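You operate a simulated robot arm through the tools that you are given. There is no shell and no other tool.

The job below is to be done with a simulated two-armed robot. You get a single attempt, and the scene is never put back.

## Task
Shut DRAIN, stow the green hose in its holder and wipe the puddle.
Fine: the puddle by the drip plate; wipe with the yellow cloth and put it back; the blue tank's DRAIN lever, all the way; leave WATER shut. What is to be rubbed or washed off counts as gone when no trace of it is left.

The check looks at the end state, three seconds after you hand in, the way a careful person would. Anything else that was tipped, shoved, dropped, spilled or broken makes it a failure. Flat cloth is picked up by pressing the open fingertips on it (5 to 10 N) and closing them slowly along it; thin cloth reads only 2 to 8 mm in the jaws.

## Robot
Two 7-joint arms with fingered hands on one trunk that stands fixed in place. Base frame: the origin is at the foot of the trunk, x ahead of it, y to its left, z up; the work surface is at about z = 850. Lengths are in mm, angles in degrees, forces in N, time in s.
The left shoulder is at [60, 126, 1380], the right one opposite. With the tool pointing down near the work surface each hand reaches from about 100 to 640 mm from the base axis, measured 20 degrees to its own side. Payload 2.5 kg a hand.
Tool frame (each hand has its own): the origin (TCP) lies between the finger pads and is the grasp point; the fingertips stand 30 mm ahead of it; z points along the fingers, y is the line along which they close. The gripper opens to 104 mm; its body begins 35 mm behind the TCP. The gripper is a hand of 5 fingers: y runs from the thumb to the fingers, the wrist lies at [-15, -104, -178] in the tool frame.
Orientation is that of the tool frame in the base frame, as a unit quaternion [w, x, y, z]. With the fingers straight down and the wrist toward the robot, the tool's x, y and z point along [0, 1, 0], [1, 0, 0] and [0, 0, -1] of the base frame.

## Interface
- The arms move only by the tool send_rows. It takes "left_moves", "right_moves" or both (then of equal length, played together; a hand with none holds still); each is text: rows parted by semicolons, each of 6 numbers parted by spaces: the shift along the tool's x, y, z in units of 30 mm (1.0 is 30 mm), then the turn, a rotation vector about the tool's x, y, z in units of 5 degrees (1.0 is 5 degrees). In form: tx ty tz ax ay az; .... A call has 1 to 20 rows; each row shifts and turns the commanded pose from where the row before left it, along the tool's axes as they then stand. A call with a number of a shift or a turn outside -1 to 1 is refused whole. A row lasts 0.2 s, in which the tool goes at most 50 mm and 8.6 degrees; a call with a longer step from one row to the next is refused whole. Where a pose cannot be reached the arm comes as near as it can. A force on the tool above 40 N (or 10 N above the force at the start of the call, whichever is more), or a blocked arm, ends the call early, and 0.2 s more pass. In this call time passes only in rows, and 0.2 s behind the last. The reply holds the time, the measured pose of the TCP, the force on the tool along the base axes, the opening and the grip force, in the units named above and with some noise, with the torque about the TCP (base axes, N m) and any sound that the robot's microphone picked up.
- Cameras (640 x 400 px; columns grow to the right, rows downward): "scene" is now at [127.2, -8.4, 1591.4]; the picture's right is [-0.09, -1.00, -0.00], its down [-0.54, 0.05, -0.84] and it looks along [0.84, -0.07, -0.54] (base axes); focal length 214 px, centre (320, 200). "left" rides on the left gripper at [-80, -78, -141] in its tool frame; the picture's right is [-0.78, -0.30, 0.56], its down [0.53, -0.78, 0.33] and it looks along [0.33, 0.56, 0.76] (tool axes); focal length 247 px, centre (320, 200). "right" rides on the right gripper at [80, -78, -141] in its tool frame; the picture's right is [-0.78, 0.30, -0.56], its down [-0.53, -0.78, 0.33] and it looks along [-0.33, 0.56, 0.76] (tool axes); focal length 247 px, centre (320, 200). There is no depth. A picture from a camera that has moved, and an enlarged one, comes with that camera's place and axes in the base frame and with its lens.
- snapshot(camera): a new picture of that camera. The clock stands still meanwhile.
- move_column(by): slides the trunk up (or, below 0, down) by that many mm; the arms and the scene camera ride with it, the base frame stays. It gives what a move gives, with no picture.
- move_fingers(index, middle, ring, little, thumb_bend, thumb_turn, hand): sets how far each is bent, from 0 (flat) to 1 (curled in); at 0.3 the hand is open as for a grip, at 0.7 the pads meet at the TCP. One left out holds its place. A second passes; each finger stops where it meets its share of the squeeze, and holds until it gets a number again. It is the only way to open and close the hand. It gives what a move gives, with no picture; readings hold the bend of each and the force on index, middle, ring, little, thumb and palm. thumb_turn goes from beside the hand (0) to across from the fingers (1), as for a grip.
- pan_tilt(pan, tilt): turns the head with the scene camera to pan (to the left, within 86 degrees either way) and tilt (down, from -29 to 69), counted from straight ahead of the robot. It gives what a move gives.
- inspect(camera, box): a new picture of the part [left, top, right, bottom] of that camera's present view, enlarged. The clock stands still meanwhile.
- finish_job(): hands the job in; it is judged then, once.

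Places have to be worked out from the pictures, the camera data and where the tool is seen. Open the grippers and draw the arms clear of the work before you hand the job in, unless the task says otherwise.

The tools are called after "Emit:" by a JSON object that holds its "method" and its "body". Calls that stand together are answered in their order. send_rows: Moves the arms, as the interface text tells. Its arguments: {"type":"object","properties":{"left_moves":{"type":"string"},"right_moves":{"type":"string"}},"required":[]} The other tools are called the same way: move_column (by) moves the trunk up or down; move_fingers (index, middle, ring, little, thumb_bend, thumb_turn, hand) moves the fingers one by one; pan_tilt (pan, tilt) turns the head that bears the scene camera; snapshot (camera) takes a picture; inspect (camera, box) takes an enlarged picture of a part of a camera's view; finish_job () hands the job in.

At the start:

```text
clock: 0.0
left_position: [366.9, 113.2, 1509.7]
left_tool_rot: [0.0, 0.707, 0.707, 0.0]
left_wrist_force: [0.6, 0.2, -0.1]
left_wrist_torque: [0.0, 0.01, 0.03]
left_gripper_width: 103.6
left_grasp_force: 0.0
left_shape: jaw
left_bend: [0.3, 0.3, 0.3, 0.3, 0.3, 0.98]
left_finger forces: [0.1, 0.0, 0.0, 0.0, 0.1, 0.0]
right_position: [450.6, -282.2, 1496.3]
right_tool_rot: [0.0, 0.707, 0.707, 0.0]
right_wrist_force: [0.1, -0.3, 0.3]
right_wrist_torque: [0.0, -0.02, -0.01]
right_gripper_width: 103.6
right_grasp_force: 0.0
right_shape: jaw
right_bend: [0.3, 0.3, 0.3, 0.3, 0.3, 0.98]
right_finger forces: [0.0, 0.1, 0.0, 0.0, 0.1, 0.0]
trunk travel left (down, up): [-775.0, 165.0]
head pan, tilt (commanded): [-5.0, 32.9]
```

scene: 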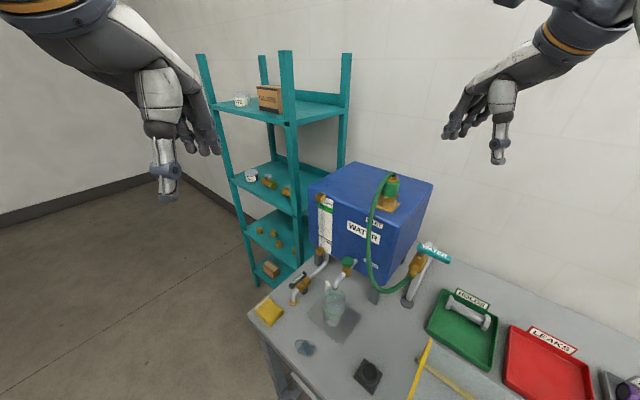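
right: 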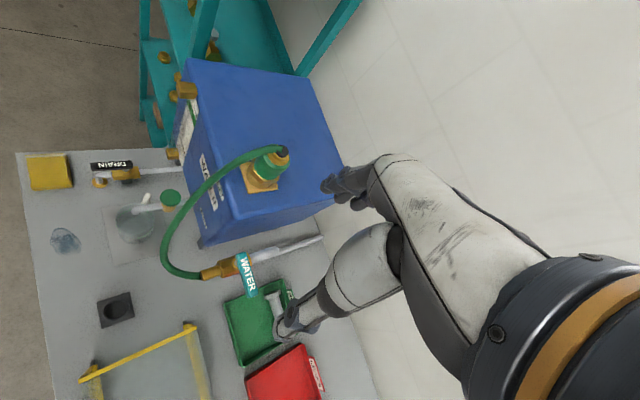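
left: 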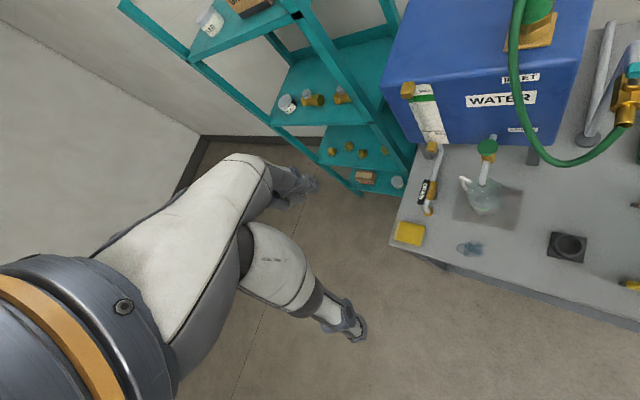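

I start by looking closer at the tank, the drain lever, the hose and the holder with enlarged views.

Emit:
{"method": "inspect", "body": {"camera": "scene", "box": [240, 220, 460, 400]}}

Emit:
{"method": "inspect", "body": {"camera": "left", "box": [380, 60, 640, 280]}}

Emit:
{"method": "inspect", "body": {"camera": "right", "box": [10, 60, 350, 400]}}

Emit:
{"method": "inspect", "body": {"camera": "scene", "box": [300, 150, 460, 310]}}

```text
2.22 times, centred on (350, 310) of scene
camera zoom: at [127.2, -8.4, 1591.4], right [-0.09, -1.0, 0.0], down [-0.54, 0.05, -0.84], along [0.84, -0.07, -0.54], focal length 477 px, centre (253, -44)
```

zoom: 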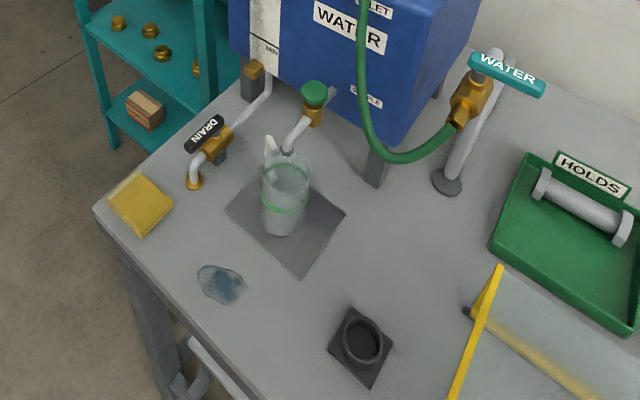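

```text
1.82 times, centred on (510, 170) of left
camera zoom: at [289.5, 34.7, 1652.1], right [-0.3, -0.78, -0.56], down [-0.78, 0.53, -0.33], along [0.56, 0.33, -0.76], focal length 449 px, centre (-26, 254)
```

zoom: 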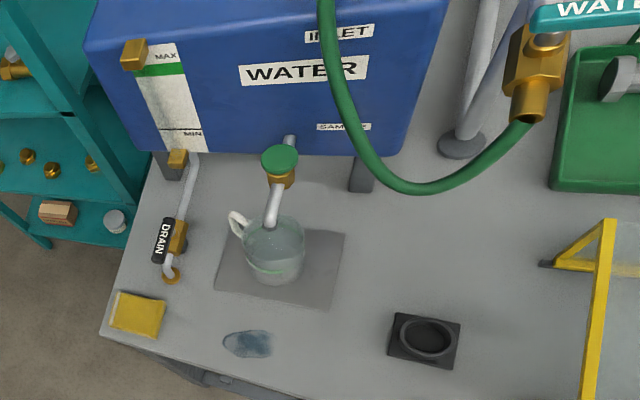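

```text
1.18 times, centred on (180, 230) of right
camera zoom: at [372.0, -201.2, 1638.0], right [0.3, -0.78, 0.56], down [-0.78, -0.53, -0.33], along [0.56, -0.33, -0.76], focal length 291 px, centre (485, 165)
```

zoom: 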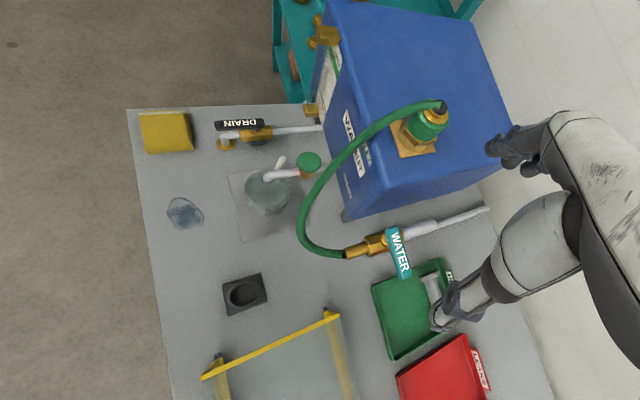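

```text
2.50 times, centred on (380, 230) of scene
camera zoom: at [127.2, -8.4, 1591.4], right [-0.09, -1.0, 0.0], down [-0.54, 0.05, -0.84], along [0.84, -0.07, -0.54], focal length 536 px, centre (170, 125)
```

zoom: 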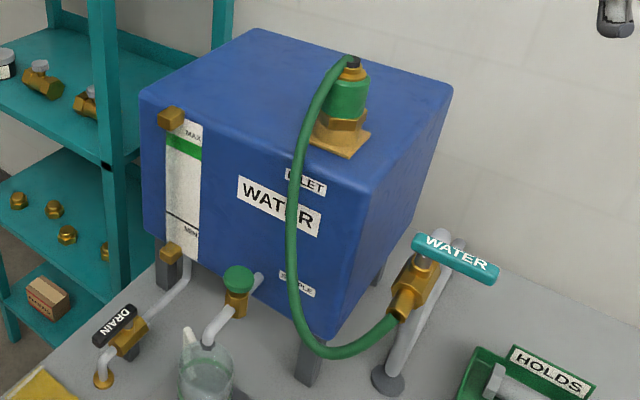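

Now tighter views of the DRAIN valve, the hose end on the INLET, and the black holder.

Emit:
{"method": "inspect", "body": {"camera": "left", "box": [390, 130, 470, 180]}}

Emit:
{"method": "inspect", "body": {"camera": "right", "box": [20, 140, 200, 260]}}

Emit:
{"method": "inspect", "body": {"camera": "right", "box": [200, 120, 320, 220]}}

Emit:
{"method": "inspect", "body": {"camera": "scene", "box": [280, 240, 360, 300]}}

Emit:
{"method": "inspect", "body": {"camera": "scene", "box": [340, 160, 440, 230]}}

```text
8.00 times, centred on (430, 155) of left
camera zoom: at [289.5, 34.7, 1652.1], right [-0.3, -0.78, -0.56], down [-0.78, 0.53, -0.33], along [0.56, 0.33, -0.76], focal length 1976 px, centre (-560, 560)
```

zoom: 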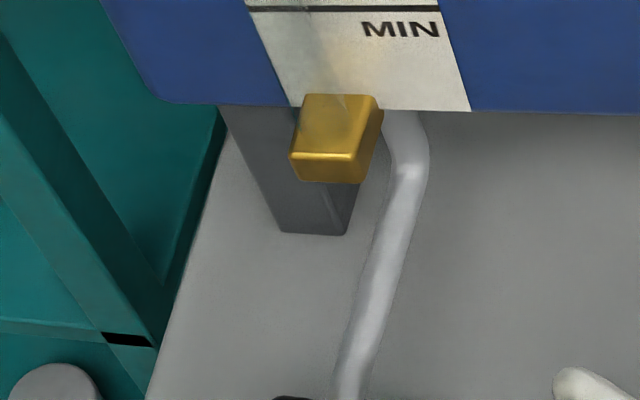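

```text
3.33 times, centred on (110, 200) of right
camera zoom: at [372.0, -201.2, 1638.0], right [0.3, -0.78, 0.56], down [-0.78, -0.53, -0.33], along [0.56, -0.33, -0.76], focal length 823 px, centre (1020, 200)
```

zoom: 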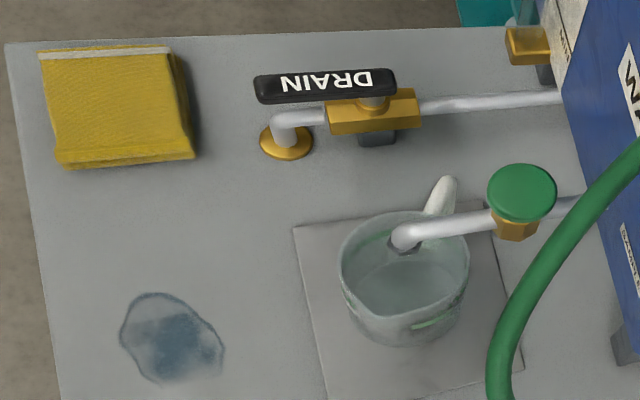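

```text
4.00 times, centred on (260, 170) of right
camera zoom: at [372.0, -201.2, 1638.0], right [0.3, -0.78, 0.56], down [-0.78, -0.53, -0.33], along [0.56, -0.33, -0.76], focal length 988 px, centre (560, 320)
```

zoom: 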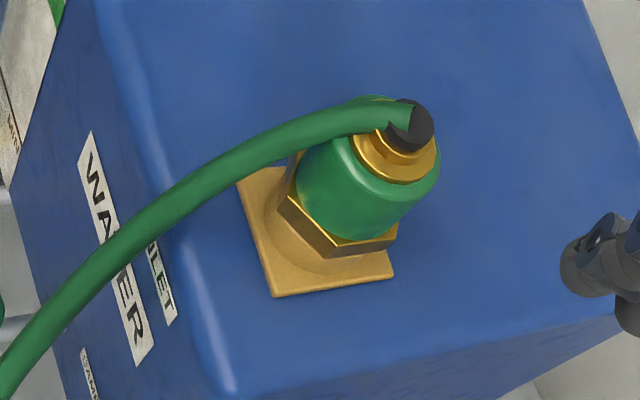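

```text
6.67 times, centred on (320, 270) of scene
camera zoom: at [127.2, -8.4, 1591.4], right [-0.09, -1.0, 0.0], down [-0.54, 0.05, -0.84], along [0.84, -0.07, -0.54], focal length 1430 px, centre (320, -267)
```

zoom: 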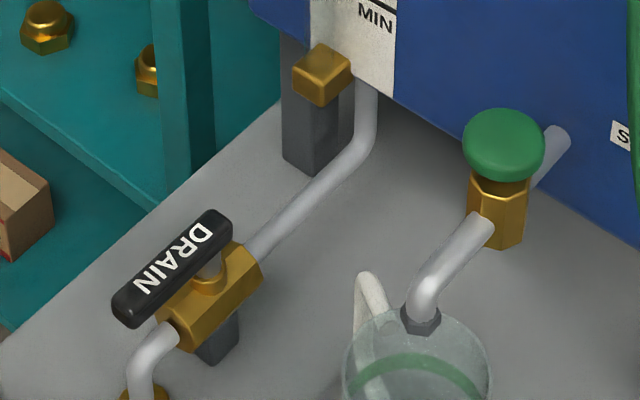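

```text
5.71 times, centred on (390, 195) of scene
camera zoom: at [127.2, -8.4, 1591.4], right [-0.09, -1.0, 0.0], down [-0.54, 0.05, -0.84], along [0.84, -0.07, -0.54], focal length 1226 px, centre (-80, 229)
```

zoom: 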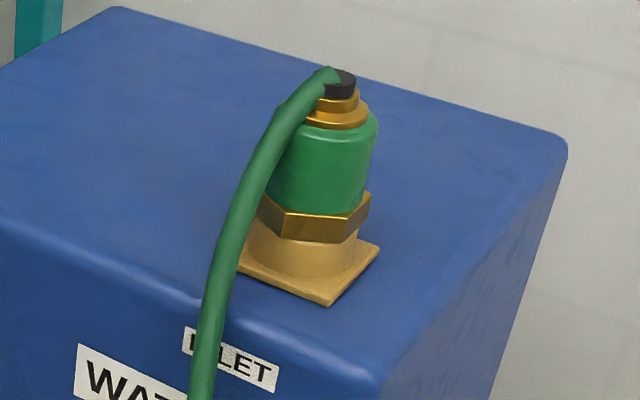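

The lever lies along the drain pipe (open). I zoom further on the valve, the WATER valve and the holder to get their shapes and stops.

Emit:
{"method": "inspect", "body": {"camera": "scene", "box": [290, 262, 322, 302]}}

Emit:
{"method": "inspect", "body": {"camera": "right", "box": [84, 150, 148, 190]}}

Emit:
{"method": "inspect", "body": {"camera": "scene", "box": [395, 230, 459, 310]}}

Emit:
{"method": "inspect", "body": {"camera": "scene", "box": [344, 345, 392, 399]}}

Emit:
{"method": "inspect", "body": {"camera": "left", "box": [400, 160, 496, 250]}}

```text
10.00 times, centred on (306, 282) of scene
camera zoom: at [127.2, -8.4, 1591.4], right [-0.09, -1.0, 0.0], down [-0.54, 0.05, -0.84], along [0.84, -0.07, -0.54], focal length 2145 px, centre (460, -620)
```

zoom: 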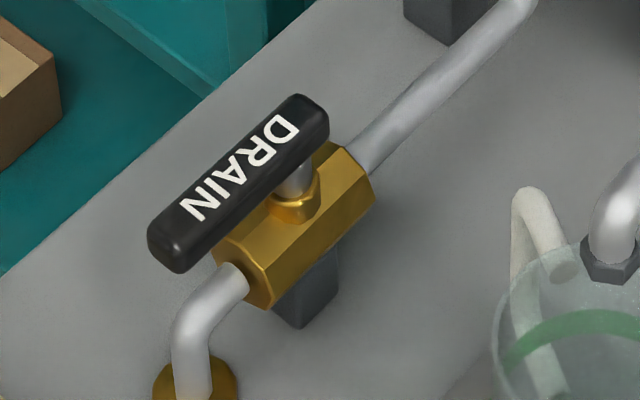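

```text
10.00 times, centred on (116, 170) of right
camera zoom: at [372.0, -201.2, 1638.0], right [0.3, -0.78, 0.56], down [-0.78, -0.53, -0.33], along [0.56, -0.33, -0.76], focal length 2470 px, centre (2360, 500)
```

zoom: 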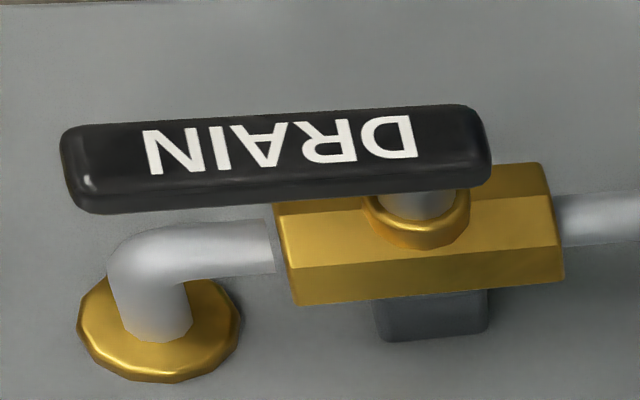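

```text
5.00 times, centred on (427, 270) of scene
camera zoom: at [127.2, -8.4, 1591.4], right [-0.09, -1.0, 0.0], down [-0.54, 0.05, -0.84], along [0.84, -0.07, -0.54], focal length 1072 px, centre (-215, -150)
```

zoom: 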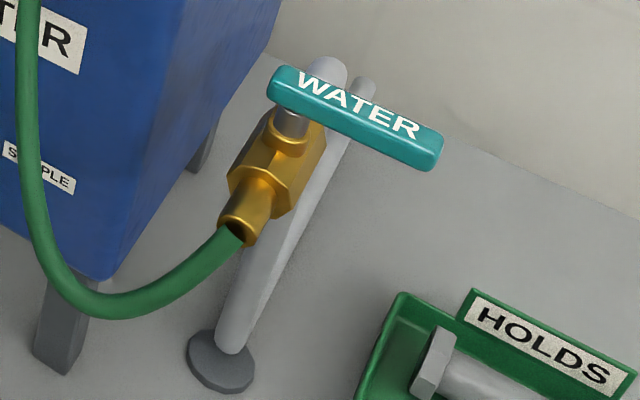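

```text
7.41 times, centred on (368, 372) of scene
camera zoom: at [127.2, -8.4, 1591.4], right [-0.09, -1.0, 0.0], down [-0.54, 0.05, -0.84], along [0.84, -0.07, -0.54], focal length 1589 px, centre (-36, -1074)
```

zoom: 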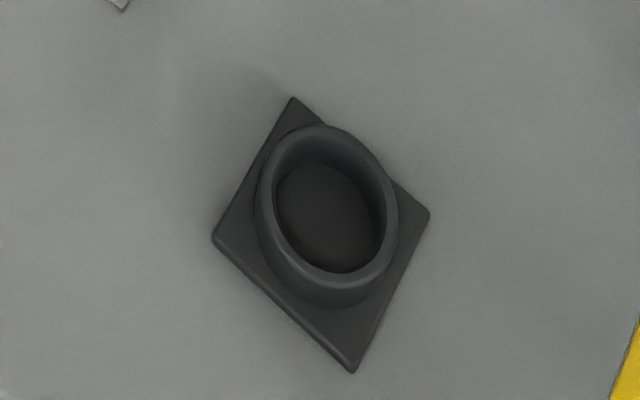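

```text
4.44 times, centred on (448, 205) of left
camera zoom: at [289.5, 34.7, 1652.1], right [-0.3, -0.78, -0.56], down [-0.78, 0.53, -0.33], along [0.56, 0.33, -0.76], focal length 1098 px, centre (-249, 178)
```

zoom: 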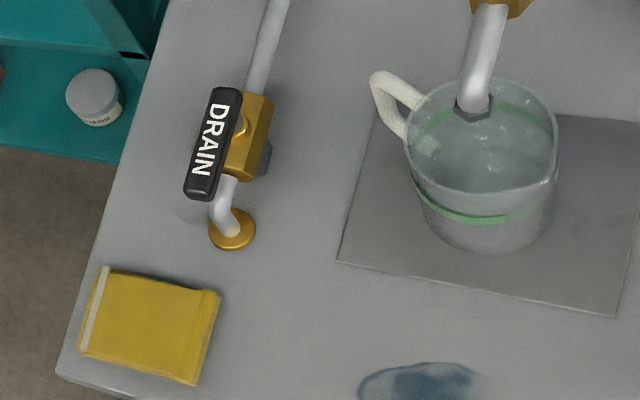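

The DRAIN lever runs parallel to its pipe: the free end is near (583, 52) and the pivot near (628, 8), with its top at z≈955. I bring the left hand above it, well clear, to get a close view.

Emit:
{"method": "send_rows", "body": {"left_moves": "-0.2 0.5 0.8 0 0 0;-0.2 0.5 0.8 0 0 0;-0.2 0.5 0.8 0 0 0;-0.2 0.5 0.8 0 0 0;-0.2 0.5 0.8 0 0 0;-0.2 0.5 0.8 0 0 0;-0.2 0.5 0.8 0 0 0;-0.2 0.5 0.8 0 0 0;-0.2 0.5 0.8 0 0 0;-0.2 0.5 0.8 0 0 0"}}

Emit:
{"method": "snapshot", "body": {"camera": "left"}}

Emit:
{"method": "snapshot", "body": {"camera": "scene"}}

```text
clock: 2.2
left_position: [519.0, 54.3, 1272.3]
left_tool_rot: [0.001, 0.707, 0.707, -0.001]
left_wrist_force: [1.2, 0.2, -0.9]
left_wrist_torque: [-0.03, 0.0, 0.01]
left_gripper_width: 104.0
left_grasp_force: 0.1
left_shape: jaw
left_bend: [0.3, 0.3, 0.3, 0.3, 0.3, 0.98]
left_finger forces: [0.0, 0.1, 0.0, 0.0, 0.0, 0.0]
right_position: [451.3, -283.1, 1496.9]
right_tool_rot: [-0.001, 0.707, 0.707, -0.001]
right_wrist_force: [-0.6, 1.0, -0.1]
right_wrist_torque: [-0.01, 0.0, -0.02]
right_gripper_width: 103.5
right_grasp_force: 0.0
right_shape: jaw
right_bend: [0.3, 0.3, 0.3, 0.3, 0.3, 0.98]
right_finger forces: [0.0, 0.0, 0.0, 0.0, 0.0, 0.0]
trunk travel left (down, up): [-775.0, 165.0]
head pan, tilt (commanded): [-5.0, 32.9]
```

```text
taken
camera left: at [441.2, -25.7, 1412.8], right [-0.3, -0.78, -0.56], down [-0.78, 0.53, -0.33], along [0.56, 0.33, -0.76], focal length 247 px, centre (320, 200)
```

left: 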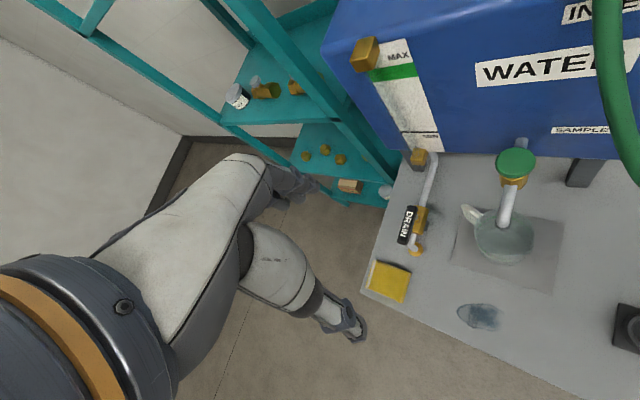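

```text
taken
camera scene: at [127.7, -8.5, 1591.4], right [-0.09, -1.0, 0.0], down [-0.54, 0.05, -0.84], along [0.84, -0.07, -0.54], focal length 214 px, centre (320, 200)
```

scene: 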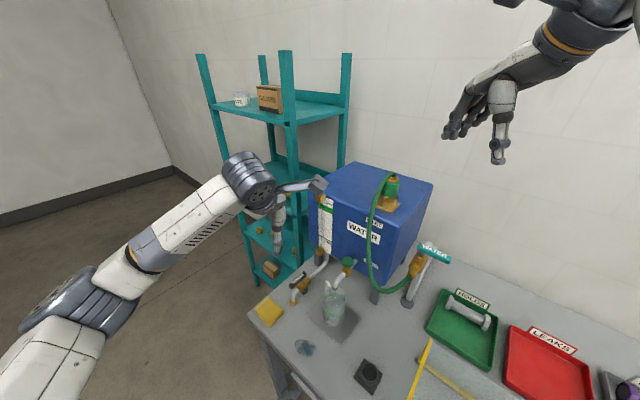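

The left hand moved freely. I zoom on the lever from this nearer view to refine its place.

Emit:
{"method": "inspect", "body": {"camera": "left", "box": [380, 190, 460, 260]}}

Emit:
{"method": "inspect", "body": {"camera": "scene", "box": [210, 140, 370, 300]}}

```text
5.71 times, centred on (420, 225) of left
camera zoom: at [441.2, -25.7, 1412.8], right [-0.3, -0.78, -0.56], down [-0.78, 0.53, -0.33], along [0.56, 0.33, -0.76], focal length 1411 px, centre (-251, 57)
```

zoom: 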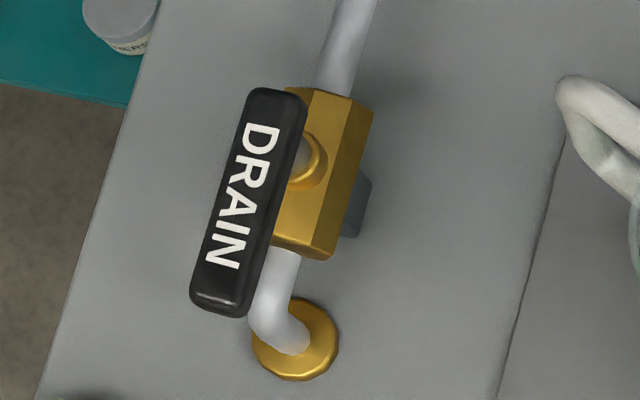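

```text
2.50 times, centred on (290, 220) of scene
camera zoom: at [127.7, -8.5, 1591.4], right [-0.09, -1.0, 0.0], down [-0.54, 0.05, -0.84], along [0.84, -0.07, -0.54], focal length 536 px, centre (395, 150)
```

zoom: 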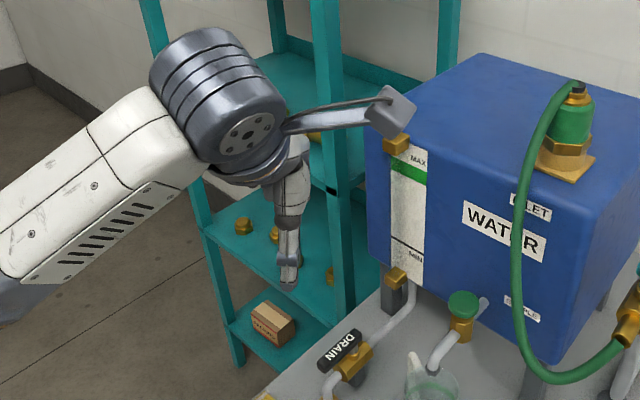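

Three views agree the drain pipe line runs through (594, 50), so the lever top is at z≈946, free end ≈(591, 53), pivot ≈(634, 10). Before reaching that far I back the right hand off a little so the trunk can be lowered safely.

Emit:
{"method": "send_rows", "body": {"right_moves": "0 -0.7 -0.7 0 0 0;0 -0.7 -0.7 0 0 0;0 -0.7 -0.7 0 0 0;0 -0.7 -0.7 0 0 0;0 -0.7 -0.7 0 0 0"}}

Emit:
{"method": "move_column", "body": {"by": -150}}

Emit:
{"method": "snapshot", "body": {"camera": "scene"}}

Emit:
{"method": "snapshot", "body": {"camera": "left"}}

```text
clock: 3.4
left_position: [516.3, 54.2, 1272.6]
left_tool_rot: [0.001, 0.707, 0.707, -0.001]
left_wrist_force: [-0.1, 0.5, 0.6]
left_wrist_torque: [-0.02, -0.03, 0.01]
left_gripper_width: 103.6
left_grasp_force: 0.0
left_shape: jaw
left_bend: [0.3, 0.3, 0.3, 0.3, 0.3, 0.98]
left_finger forces: [0.0, 0.0, 0.0, 0.0, 0.1, 0.1]
right_position: [343.9, -282.1, 1601.6]
right_tool_rot: [0.001, 0.708, 0.706, 0.0]
right_wrist_force: [0.0, 0.2, -0.1]
right_wrist_torque: [0.02, 0.01, 0.03]
right_gripper_width: 103.8
right_grasp_force: 0.0
right_shape: jaw
right_bend: [0.3, 0.3, 0.3, 0.3, 0.3, 0.98]
right_finger forces: [0.1, 0.0, 0.1, 0.0, 0.1, 0.0]
trunk travel left (down, up): [-775.0, 165.0]
head pan, tilt (commanded): [-5.0, 32.9]
```

```text
clock: 5.2
left_position: [518.2, 54.6, 1122.4]
left_tool_rot: [0.0, 0.707, 0.707, 0.0]
left_wrist_force: [0.3, 0.4, -0.1]
left_wrist_torque: [0.02, 0.02, 0.01]
left_gripper_width: 104.0
left_grasp_force: 0.0
left_shape: jaw
left_bend: [0.3, 0.3, 0.3, 0.3, 0.3, 0.98]
left_finger forces: [0.1, 0.0, 0.0, 0.1, 0.0, 0.1]
right_position: [346.0, -281.1, 1451.7]
right_tool_rot: [0.0, 0.707, 0.707, -0.001]
right_wrist_force: [0.6, -0.9, 0.1]
right_wrist_torque: [-0.01, -0.03, 0.01]
right_gripper_width: 103.5
right_grasp_force: 0.0
right_shape: jaw
right_bend: [0.3, 0.3, 0.3, 0.3, 0.3, 0.98]
right_finger forces: [0.0, 0.0, 0.0, 0.0, 0.0, 0.0]
trunk travel left (down, up): [-625.0, 315.0]
head pan, tilt (commanded): [-5.0, 32.9]
```

```text
taken
camera scene: at [127.1, -8.3, 1441.5], right [-0.09, -1.0, 0.0], down [-0.54, 0.05, -0.84], along [0.84, -0.07, -0.54], focal length 214 px, centre (320, 200)
```

scene: 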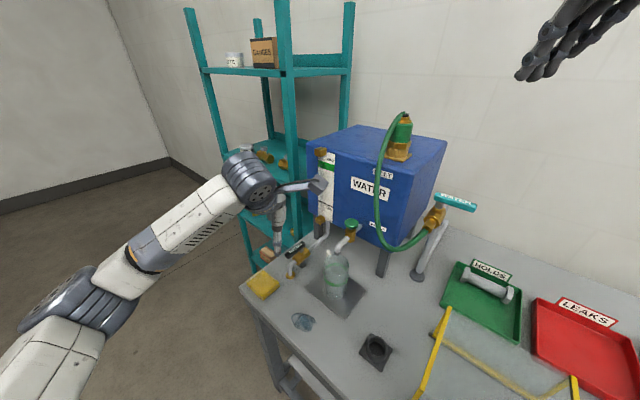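

```text
taken
camera left: at [440.6, -25.4, 1263.2], right [-0.3, -0.78, -0.56], down [-0.78, 0.53, -0.33], along [0.56, 0.33, -0.76], focal length 247 px, centre (320, 200)
```

left: 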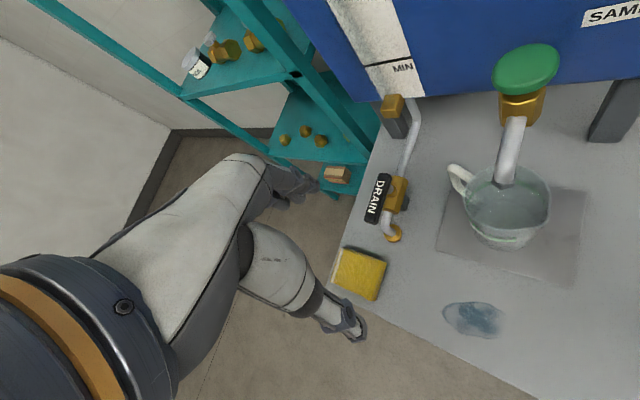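

The trunk is 150 mm lower. I zoom again on the lever from both cameras to fix its height.

Emit:
{"method": "inspect", "body": {"camera": "left", "box": [350, 160, 430, 260]}}

Emit:
{"method": "inspect", "body": {"camera": "scene", "box": [260, 210, 360, 300]}}

```text
4.00 times, centred on (390, 210) of left
camera zoom: at [440.6, -25.4, 1263.2], right [-0.3, -0.78, -0.56], down [-0.78, 0.53, -0.33], along [0.56, 0.33, -0.76], focal length 988 px, centre (40, 160)
```

zoom: 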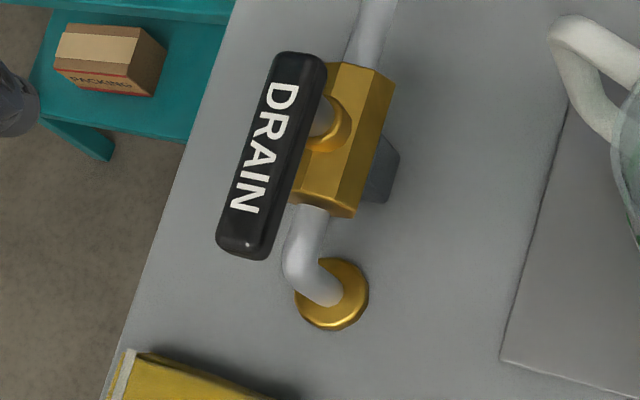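

```text
4.44 times, centred on (310, 255) of scene
camera zoom: at [127.1, -8.3, 1441.5], right [-0.09, -1.0, 0.0], down [-0.54, 0.05, -0.84], along [0.84, -0.07, -0.54], focal length 953 px, centre (364, -44)
```

zoom: 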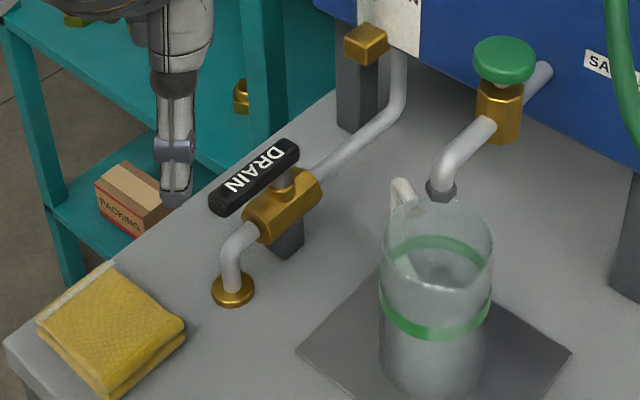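

Lever: top z≈947, free end ≈(591, 53), pivot ≈(634, 9.5). I curl the left fingers out of the way to push the lever with the thumb alone, and look at the resulting hand shape.

Emit:
{"method": "move_fingers", "body": {"hand": "left", "index": 1.0, "middle": 1.0, "ring": 1.0, "little": 1.0, "thumb_bend": 0.3}}

Emit:
{"method": "inspect", "body": {"camera": "scene", "box": [210, 130, 350, 260]}}

Emit:
{"method": "snapshot", "body": {"camera": "left"}}

Emit:
{"method": "snapshot", "body": {"camera": "right"}}

```text
clock: 6.2
left_position: [518.0, 54.4, 1122.1]
left_tool_rot: [0.0, 0.707, 0.707, -0.001]
left_wrist_force: [0.0, -1.1, 0.0]
left_wrist_torque: [0.0, 0.0, 0.03]
left_gripper_width: 65.4
left_grasp_force: 0.0
left_shape: fingers
left_bend: [1.0, 1.0, 1.0, 1.0, 0.3, 0.98]
left_finger forces: [0.0, 0.0, 0.0, 0.1, 0.0, 0.0]
right_position: [345.2, -282.2, 1450.7]
right_tool_rot: [0.0, 0.707, 0.707, 0.0]
right_wrist_force: [0.6, -0.9, 0.1]
right_wrist_torque: [0.01, 0.03, 0.01]
right_gripper_width: 103.6
right_grasp_force: 0.1
right_shape: jaw
right_bend: [0.3, 0.3, 0.3, 0.3, 0.3, 0.98]
right_finger forces: [0.0, 0.0, 0.0, 0.0, 0.0, 0.1]
trunk travel left (down, up): [-625.0, 315.0]
head pan, tilt (commanded): [-5.0, 32.9]
```

```text
3.08 times, centred on (280, 195) of scene
camera zoom: at [127.2, -8.4, 1441.4], right [-0.09, -1.0, 0.0], down [-0.54, 0.05, -0.84], along [0.84, -0.07, -0.54], focal length 660 px, centre (443, 215)
```

zoom: 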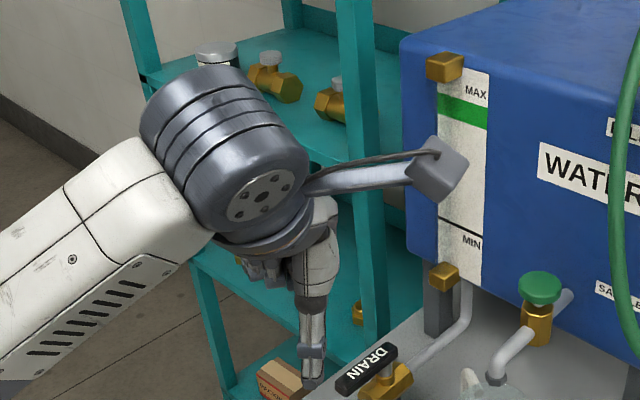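

```text
taken
camera left: at [440.6, -25.5, 1263.1], right [-0.3, -0.78, -0.56], down [-0.78, 0.53, -0.33], along [0.56, 0.33, -0.76], focal length 247 px, centre (320, 200)
```

left: 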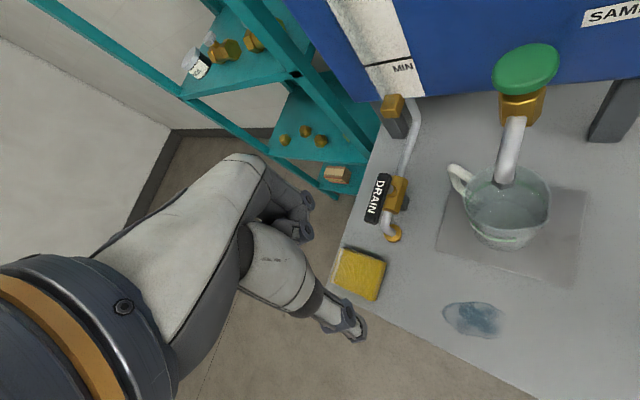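

```text
taken
camera right: at [267.6, -200.9, 1592.5], right [0.3, -0.78, 0.56], down [-0.78, -0.53, -0.33], along [0.56, -0.33, -0.76], focal length 247 px, centre (320, 200)
```

right: 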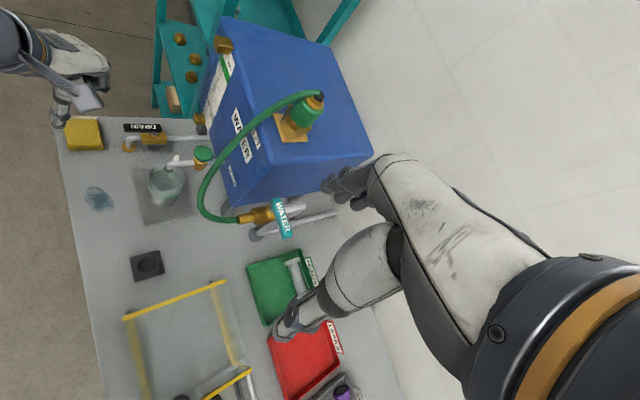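

The fingers fold up and the thumb stands out alone. I zoom on the hand in the left camera to see how far down the curled fingers reach.

Emit:
{"method": "inspect", "body": {"camera": "left", "box": [200, 130, 400, 360]}}

Emit:
{"method": "inspect", "body": {"camera": "right", "box": [0, 0, 200, 140]}}

```text
1.74 times, centred on (300, 245) of left
camera zoom: at [440.6, -25.5, 1263.1], right [-0.3, -0.78, -0.56], down [-0.78, 0.53, -0.33], along [0.56, 0.33, -0.76], focal length 430 px, centre (355, 122)
```

zoom: 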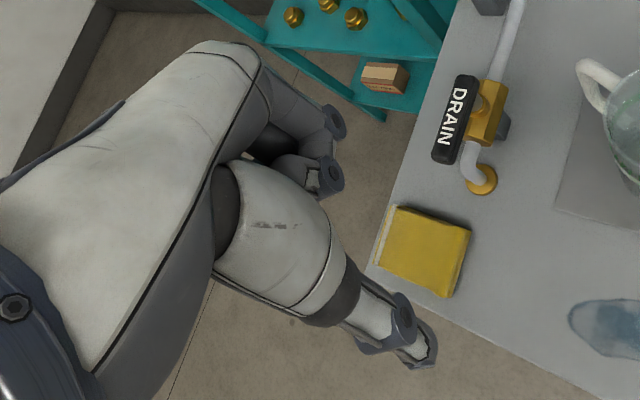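

```text
2.86 times, centred on (100, 70) of right
camera zoom: at [267.6, -200.9, 1592.5], right [0.3, -0.78, 0.56], down [-0.78, -0.53, -0.33], along [0.56, -0.33, -0.76], focal length 706 px, centre (949, 571)
```

zoom: 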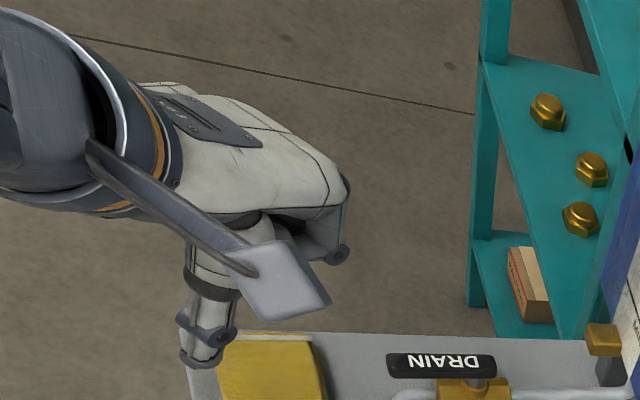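

The tank face is further back than I feared (gauge's MIN fitting ≈(708, −59, 984)), and the sample knob is near (561, −128, 1096). I bend the thumb inward so the hand needs to reach less far, then check where the tip sits.

Emit:
{"method": "move_fingers", "body": {"hand": "left", "thumb_bend": 0.55}}

Emit:
{"method": "inspect", "body": {"camera": "left", "box": [200, 130, 400, 360]}}

Emit:
{"method": "inspect", "body": {"camera": "scene", "box": [240, 160, 340, 260]}}

Emit:
{"method": "inspect", "body": {"camera": "right", "box": [0, 0, 200, 140]}}

```text
clock: 7.2
left_position: [517.4, 54.0, 1122.7]
left_tool_rot: [0.002, 0.707, 0.707, -0.001]
left_wrist_force: [-0.7, 0.3, 0.4]
left_wrist_torque: [-0.02, 0.05, 0.02]
left_gripper_width: 53.1
left_grasp_force: 0.1
left_shape: fingers
left_bend: [1.0, 1.0, 1.0, 1.0, 0.55, 0.98]
left_finger forces: [0.0, 0.0, 0.0, 0.0, 0.0, 0.0]
right_position: [345.2, -281.2, 1450.0]
right_tool_rot: [0.0, 0.707, 0.707, 0.001]
right_wrist_force: [-1.1, 0.2, 0.2]
right_wrist_torque: [0.03, 0.04, 0.01]
right_gripper_width: 103.7
right_grasp_force: 0.0
right_shape: jaw
right_bend: [0.3, 0.3, 0.3, 0.3, 0.3, 0.98]
right_finger forces: [0.0, 0.1, 0.0, 0.0, 0.1, 0.0]
trunk travel left (down, up): [-625.0, 315.0]
head pan, tilt (commanded): [-5.0, 32.9]
```

```text
1.74 times, centred on (300, 245) of left
camera zoom: at [440.6, -25.5, 1263.2], right [-0.3, -0.78, -0.56], down [-0.78, 0.53, -0.33], along [0.56, 0.33, -0.76], focal length 430 px, centre (355, 122)
```

zoom: 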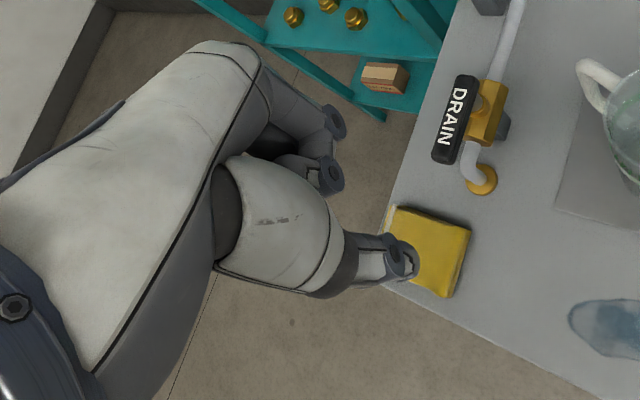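

```text
4.00 times, centred on (290, 210) of scene
camera zoom: at [127.2, -8.4, 1441.4], right [-0.09, -1.0, 0.0], down [-0.54, 0.05, -0.84], along [0.84, -0.07, -0.54], focal length 858 px, centre (440, 160)
```

zoom: 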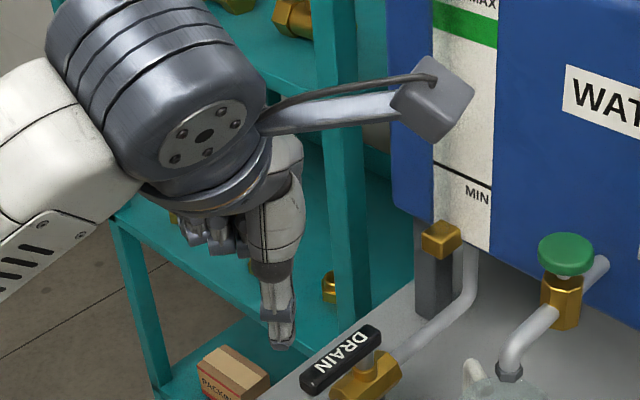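

```text
2.86 times, centred on (100, 70) of right
camera zoom: at [267.6, -200.9, 1592.5], right [0.3, -0.78, 0.56], down [-0.78, -0.53, -0.33], along [0.56, -0.33, -0.76], focal length 706 px, centre (949, 571)
```

zoom: 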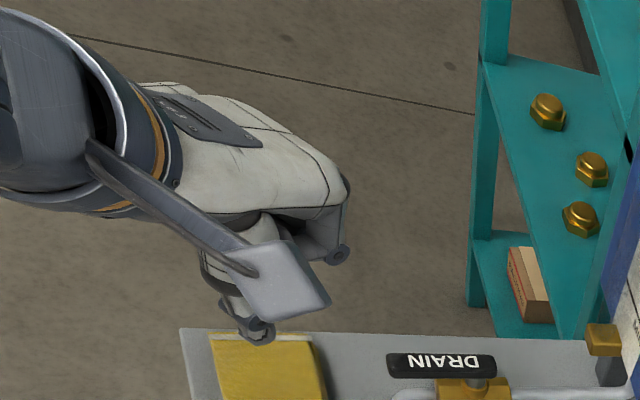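

Thumb tip sits at about tool (−3, −28, +37). I turn the hand 15° clockwise and move above the spot just right of the lever's free end, still high.

Emit:
{"method": "send_rows", "body": {"left_moves": "0 0 0 0 0 1;0 0 0 0 0 1;0 0 0 0 0 1;-0.147 0.804 0 0 0 0;-0.147 0.804 0 0 0 0;-0.147 0.804 0 0 0 0;-0.147 0.804 0 0 0 0;0 0 0.8 0 0 0;0 0 0.8 0 0 0"}}

Emit:
{"method": "inspect", "body": {"camera": "left", "box": [240, 100, 500, 300]}}

Emit:
{"method": "inspect", "body": {"camera": "scene", "box": [240, 160, 380, 300]}}

Emit:
{"method": "inspect", "body": {"camera": "right", "box": [30, 0, 250, 180]}}

```text
clock: 9.2
left_position: [605.7, 11.6, 1074.3]
left_tool_rot: [0.0, 0.794, 0.608, 0.0]
left_wrist_force: [-0.5, -0.6, -0.2]
left_wrist_torque: [0.0, 0.02, 0.03]
left_gripper_width: 53.2
left_grasp_force: 0.0
left_shape: fingers
left_bend: [1.0, 1.0, 1.0, 1.0, 0.55, 0.98]
left_finger forces: [0.0, 0.0, 0.1, 0.1, 0.0, 0.0]
right_position: [346.0, -282.3, 1451.5]
right_tool_rot: [0.0, 0.707, 0.707, 0.0]
right_wrist_force: [1.1, 0.4, 0.2]
right_wrist_torque: [0.04, 0.01, -0.02]
right_gripper_width: 103.6
right_grasp_force: 0.0
right_shape: jaw
right_bend: [0.3, 0.3, 0.3, 0.3, 0.3, 0.98]
right_finger forces: [0.0, 0.0, 0.0, 0.1, 0.0, 0.1]
trunk travel left (down, up): [-625.0, 315.0]
head pan, tilt (commanded): [-5.0, 32.9]
```

```text
2.00 times, centred on (370, 200) of left
camera zoom: at [511.1, -44.8, 1215.3], right [-0.49, -0.67, -0.56], down [-0.61, 0.72, -0.33], along [0.62, 0.18, -0.76], focal length 494 px, centre (220, 200)
```

zoom: 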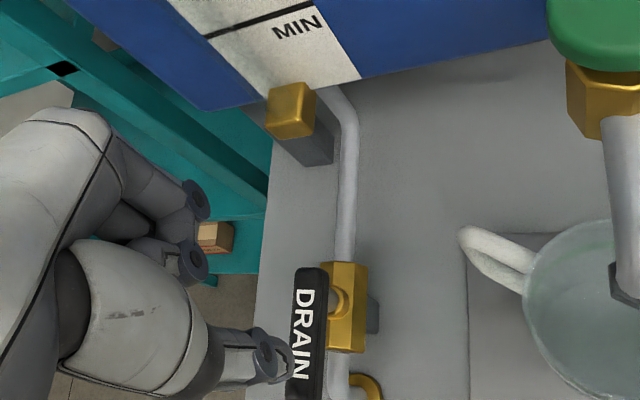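

```text
2.86 times, centred on (310, 230) of scene
camera zoom: at [127.4, -8.4, 1441.5], right [-0.09, -1.0, 0.0], down [-0.54, 0.05, -0.84], along [0.84, -0.07, -0.54], focal length 613 px, centre (349, 114)
```

zoom: 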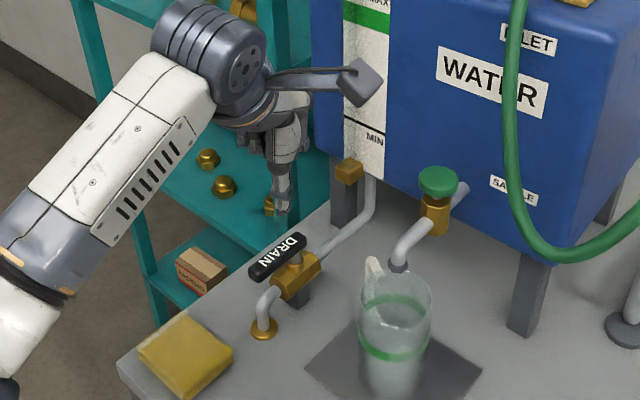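

```text
2.22 times, centred on (140, 90) of right
camera zoom: at [267.8, -200.9, 1592.4], right [0.3, -0.78, 0.56], down [-0.78, -0.53, -0.33], along [0.56, -0.33, -0.76], focal length 549 px, centre (720, 444)
```

zoom: 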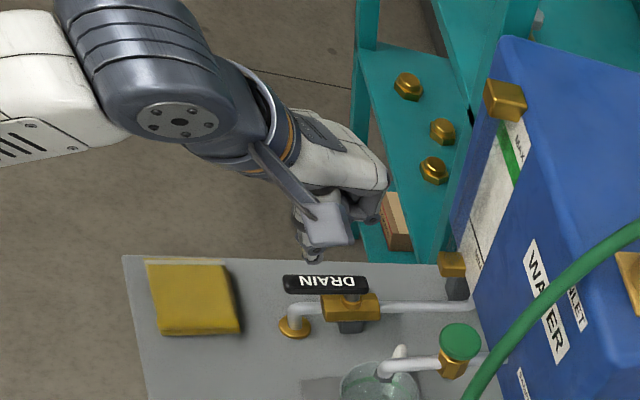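

The thumb tip is at about (582, 18) in plan, some 13 mm clear of the lever's right side. I descend so the tip reaches z≈926, beside the lever.

Emit:
{"method": "send_rows", "body": {"left_moves": "0 0 0.92 0 0 0;0 0 0.92 0 0 0;0 0 0.92 0 0 0;0 0 0.92 0 0 0"}}

Emit:
{"method": "inspect", "body": {"camera": "left", "box": [240, 100, 500, 300]}}

Emit:
{"method": "inspect", "body": {"camera": "scene", "box": [260, 190, 360, 290]}}

Emit:
{"method": "inspect", "body": {"camera": "right", "box": [80, 50, 230, 170]}}

```text
clock: 10.2
left_position: [604.9, 12.4, 962.9]
left_tool_rot: [0.001, 0.794, 0.608, 0.0]
left_wrist_force: [-0.7, 0.3, -0.8]
left_wrist_torque: [0.01, -0.01, -0.01]
left_gripper_width: 53.1
left_grasp_force: 0.1
left_shape: fingers
left_bend: [1.0, 1.0, 1.0, 1.0, 0.55, 0.98]
left_finger forces: [0.0, 0.0, 0.0, 0.1, 0.1, 0.0]
right_position: [346.3, -281.3, 1451.2]
right_tool_rot: [0.0, 0.707, 0.707, 0.001]
right_wrist_force: [-0.2, 0.3, -0.2]
right_wrist_torque: [0.01, 0.01, 0.02]
right_gripper_width: 103.5
right_grasp_force: 0.0
right_shape: jaw
right_bend: [0.3, 0.3, 0.3, 0.3, 0.3, 0.98]
right_finger forces: [0.0, 0.0, 0.1, 0.0, 0.0, 0.0]
trunk travel left (down, up): [-625.0, 315.0]
head pan, tilt (commanded): [-5.0, 32.9]
```

```text
2.00 times, centred on (370, 200) of left
camera zoom: at [509.6, -44.0, 1104.3], right [-0.49, -0.67, -0.56], down [-0.61, 0.72, -0.33], along [0.62, 0.18, -0.76], focal length 494 px, centre (220, 200)
```

zoom: 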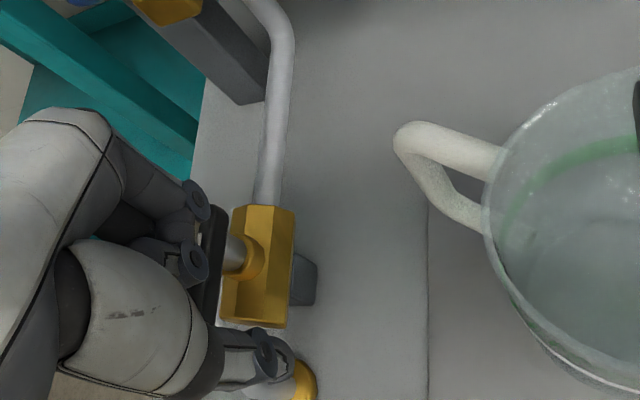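

```text
4.00 times, centred on (310, 240) of scene
camera zoom: at [127.3, -8.4, 1441.5], right [-0.09, -1.0, 0.0], down [-0.54, 0.05, -0.84], along [0.84, -0.07, -0.54], focal length 858 px, centre (360, 40)
```

zoom: 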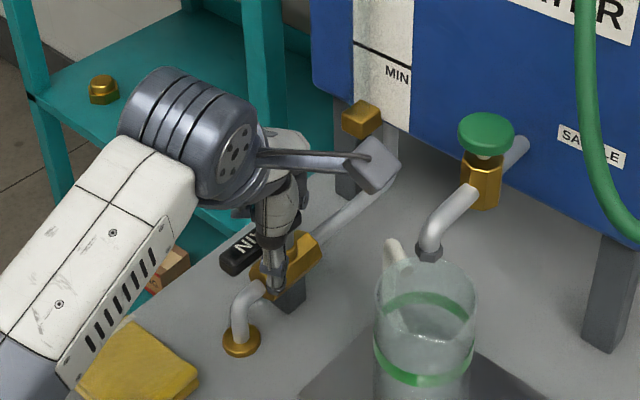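

```text
3.33 times, centred on (155, 110) of right
camera zoom: at [267.7, -200.9, 1592.5], right [0.3, -0.78, 0.56], down [-0.78, -0.53, -0.33], along [0.56, -0.33, -0.76], focal length 823 px, centre (870, 500)
```

zoom: 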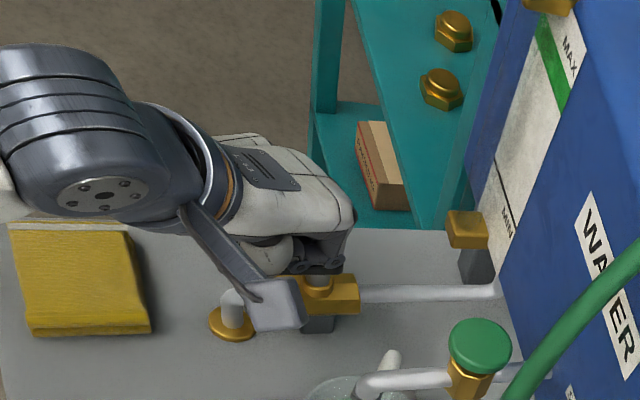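

No contact on the way down; the thumb tip is right of the lever near its free end. I push gently toward the left (clockwise from above) and watch the force.

Emit:
{"method": "send_rows", "body": {"left_moves": "0.172 0.173 0 0 0 0;0.172 0.173 0 0 0 0;0.154 0.046 0 0 0 0.5;0.154 0.046 0 0 0 0.5"}}

Emit:
{"method": "inspect", "body": {"camera": "left", "box": [240, 100, 500, 300]}}

Emit:
{"method": "inspect", "body": {"camera": "scene", "box": [280, 220, 350, 290]}}

Emit:
{"method": "inspect", "body": {"camera": "right", "box": [80, 50, 230, 170]}}

```text
clock: 11.2
left_position: [623.0, 27.6, 963.7]
left_tool_rot: [0.001, 0.82, 0.573, -0.001]
left_wrist_force: [-2.8, -3.9, -0.5]
left_wrist_torque: [-0.13, 0.04, 0.15]
left_gripper_width: 53.4
left_grasp_force: 2.9
left_shape: fingers
left_bend: [1.0, 1.0, 1.0, 1.0, 0.54, 0.95]
left_finger forces: [0.0, 0.1, 0.1, 0.0, 4.9, 0.0]
right_position: [345.0, -283.5, 1450.4]
right_tool_rot: [0.0, 0.707, 0.707, 0.0]
right_wrist_force: [-0.5, 0.4, 0.2]
right_wrist_torque: [0.0, 0.02, 0.0]
right_gripper_width: 103.4
right_grasp_force: 0.1
right_shape: jaw
right_bend: [0.3, 0.3, 0.3, 0.3, 0.3, 0.98]
right_finger forces: [0.0, 0.1, 0.0, 0.0, 0.1, 0.0]
trunk travel left (down, up): [-625.0, 315.0]
head pan, tilt (commanded): [-5.0, 32.9]
```

```text
2.00 times, centred on (370, 200) of left
camera zoom: at [523.6, -21.2, 1104.9], right [-0.55, -0.63, -0.55], down [-0.55, 0.77, -0.33], along [0.64, 0.12, -0.76], focal length 494 px, centre (220, 200)
```

zoom: 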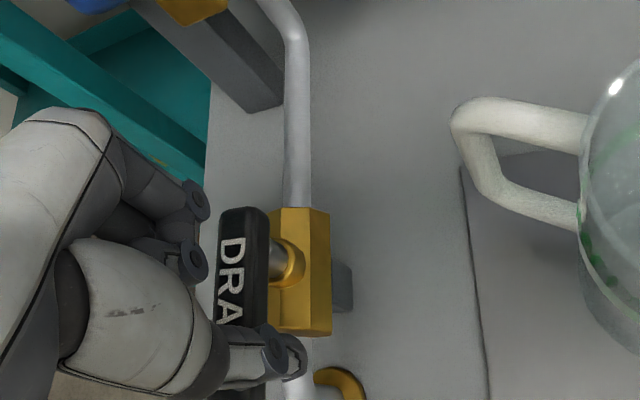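

```text
5.71 times, centred on (315, 255) of scene
camera zoom: at [126.9, -8.9, 1441.5], right [-0.09, -1.0, 0.0], down [-0.54, 0.05, -0.84], along [0.84, -0.07, -0.54], focal length 1226 px, centre (349, -114)
```

zoom: 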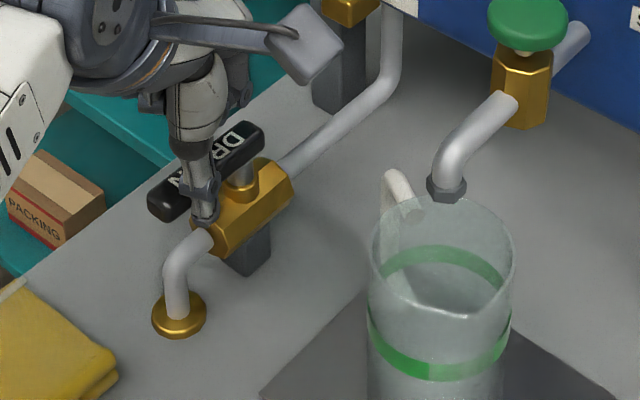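

```text
3.33 times, centred on (155, 110) of right
camera zoom: at [267.3, -201.5, 1592.4], right [0.3, -0.78, 0.56], down [-0.78, -0.53, -0.33], along [0.56, -0.33, -0.76], focal length 823 px, centre (870, 500)
```

zoom: 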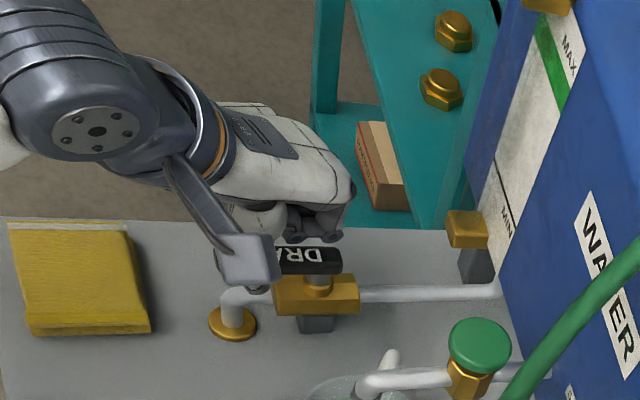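

The thumb touches the lever (about 5 N). I continue the push along the arc in small steps.

Emit:
{"method": "send_rows", "body": {"left_moves": "0.14 0.08 0 0 0 0.5;0.14 0.08 0 0 0 0.5"}}

Emit:
{"method": "inspect", "body": {"camera": "left", "box": [240, 100, 500, 300]}}

Emit:
{"method": "inspect", "body": {"camera": "scene", "box": [280, 220, 350, 290]}}

```text
clock: 11.8
left_position: [628.5, 31.4, 964.3]
left_tool_rot: [0.001, 0.844, 0.536, -0.002]
left_wrist_force: [-9.1, -10.1, -1.1]
left_wrist_torque: [-0.07, 0.11, 0.41]
left_gripper_width: 55.1
left_grasp_force: 7.2
left_shape: fingers
left_bend: [1.0, 1.0, 1.0, 1.0, 0.52, 0.91]
left_finger forces: [0.0, 0.0, 0.0, 0.1, 14.4, 0.0]
right_position: [344.7, -283.5, 1450.2]
right_tool_rot: [0.0, 0.707, 0.707, 0.001]
right_wrist_force: [0.0, -0.2, -0.6]
right_wrist_torque: [0.03, -0.02, -0.01]
right_gripper_width: 103.5
right_grasp_force: 0.0
right_shape: jaw
right_bend: [0.3, 0.3, 0.3, 0.3, 0.3, 0.98]
right_finger forces: [0.0, 0.0, 0.0, 0.1, 0.0, 0.0]
trunk travel left (down, up): [-625.0, 315.0]
head pan, tilt (commanded): [-5.0, 32.9]
```

```text
2.00 times, centred on (370, 200) of left
camera zoom: at [525.9, -8.2, 1105.4], right [-0.6, -0.58, -0.55], down [-0.48, 0.81, -0.33], along [0.64, 0.06, -0.76], focal length 494 px, centre (220, 200)
```

zoom: 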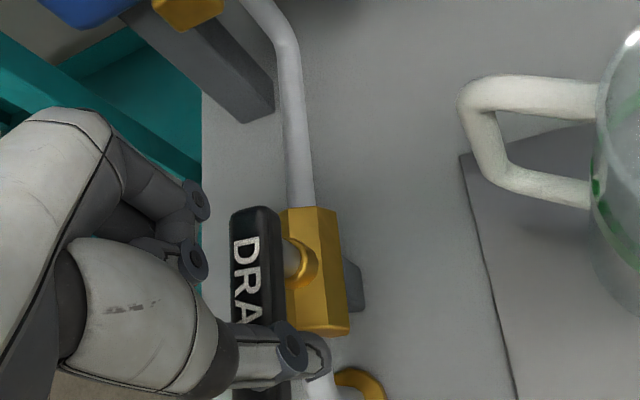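

```text
5.71 times, centred on (315, 255) of scene
camera zoom: at [126.0, -9.7, 1441.6], right [-0.09, -1.0, 0.0], down [-0.54, 0.05, -0.84], along [0.84, -0.07, -0.54], focal length 1226 px, centre (349, -114)
```

zoom: 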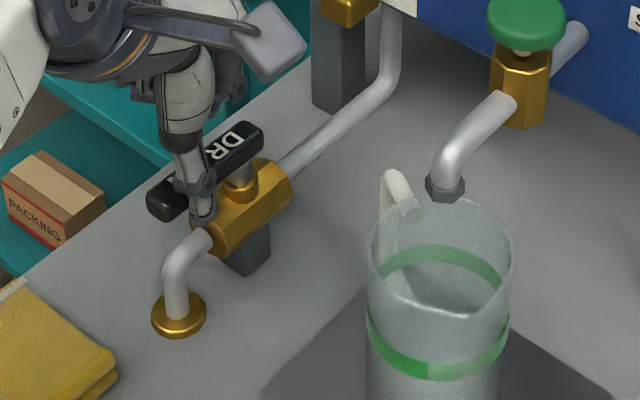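

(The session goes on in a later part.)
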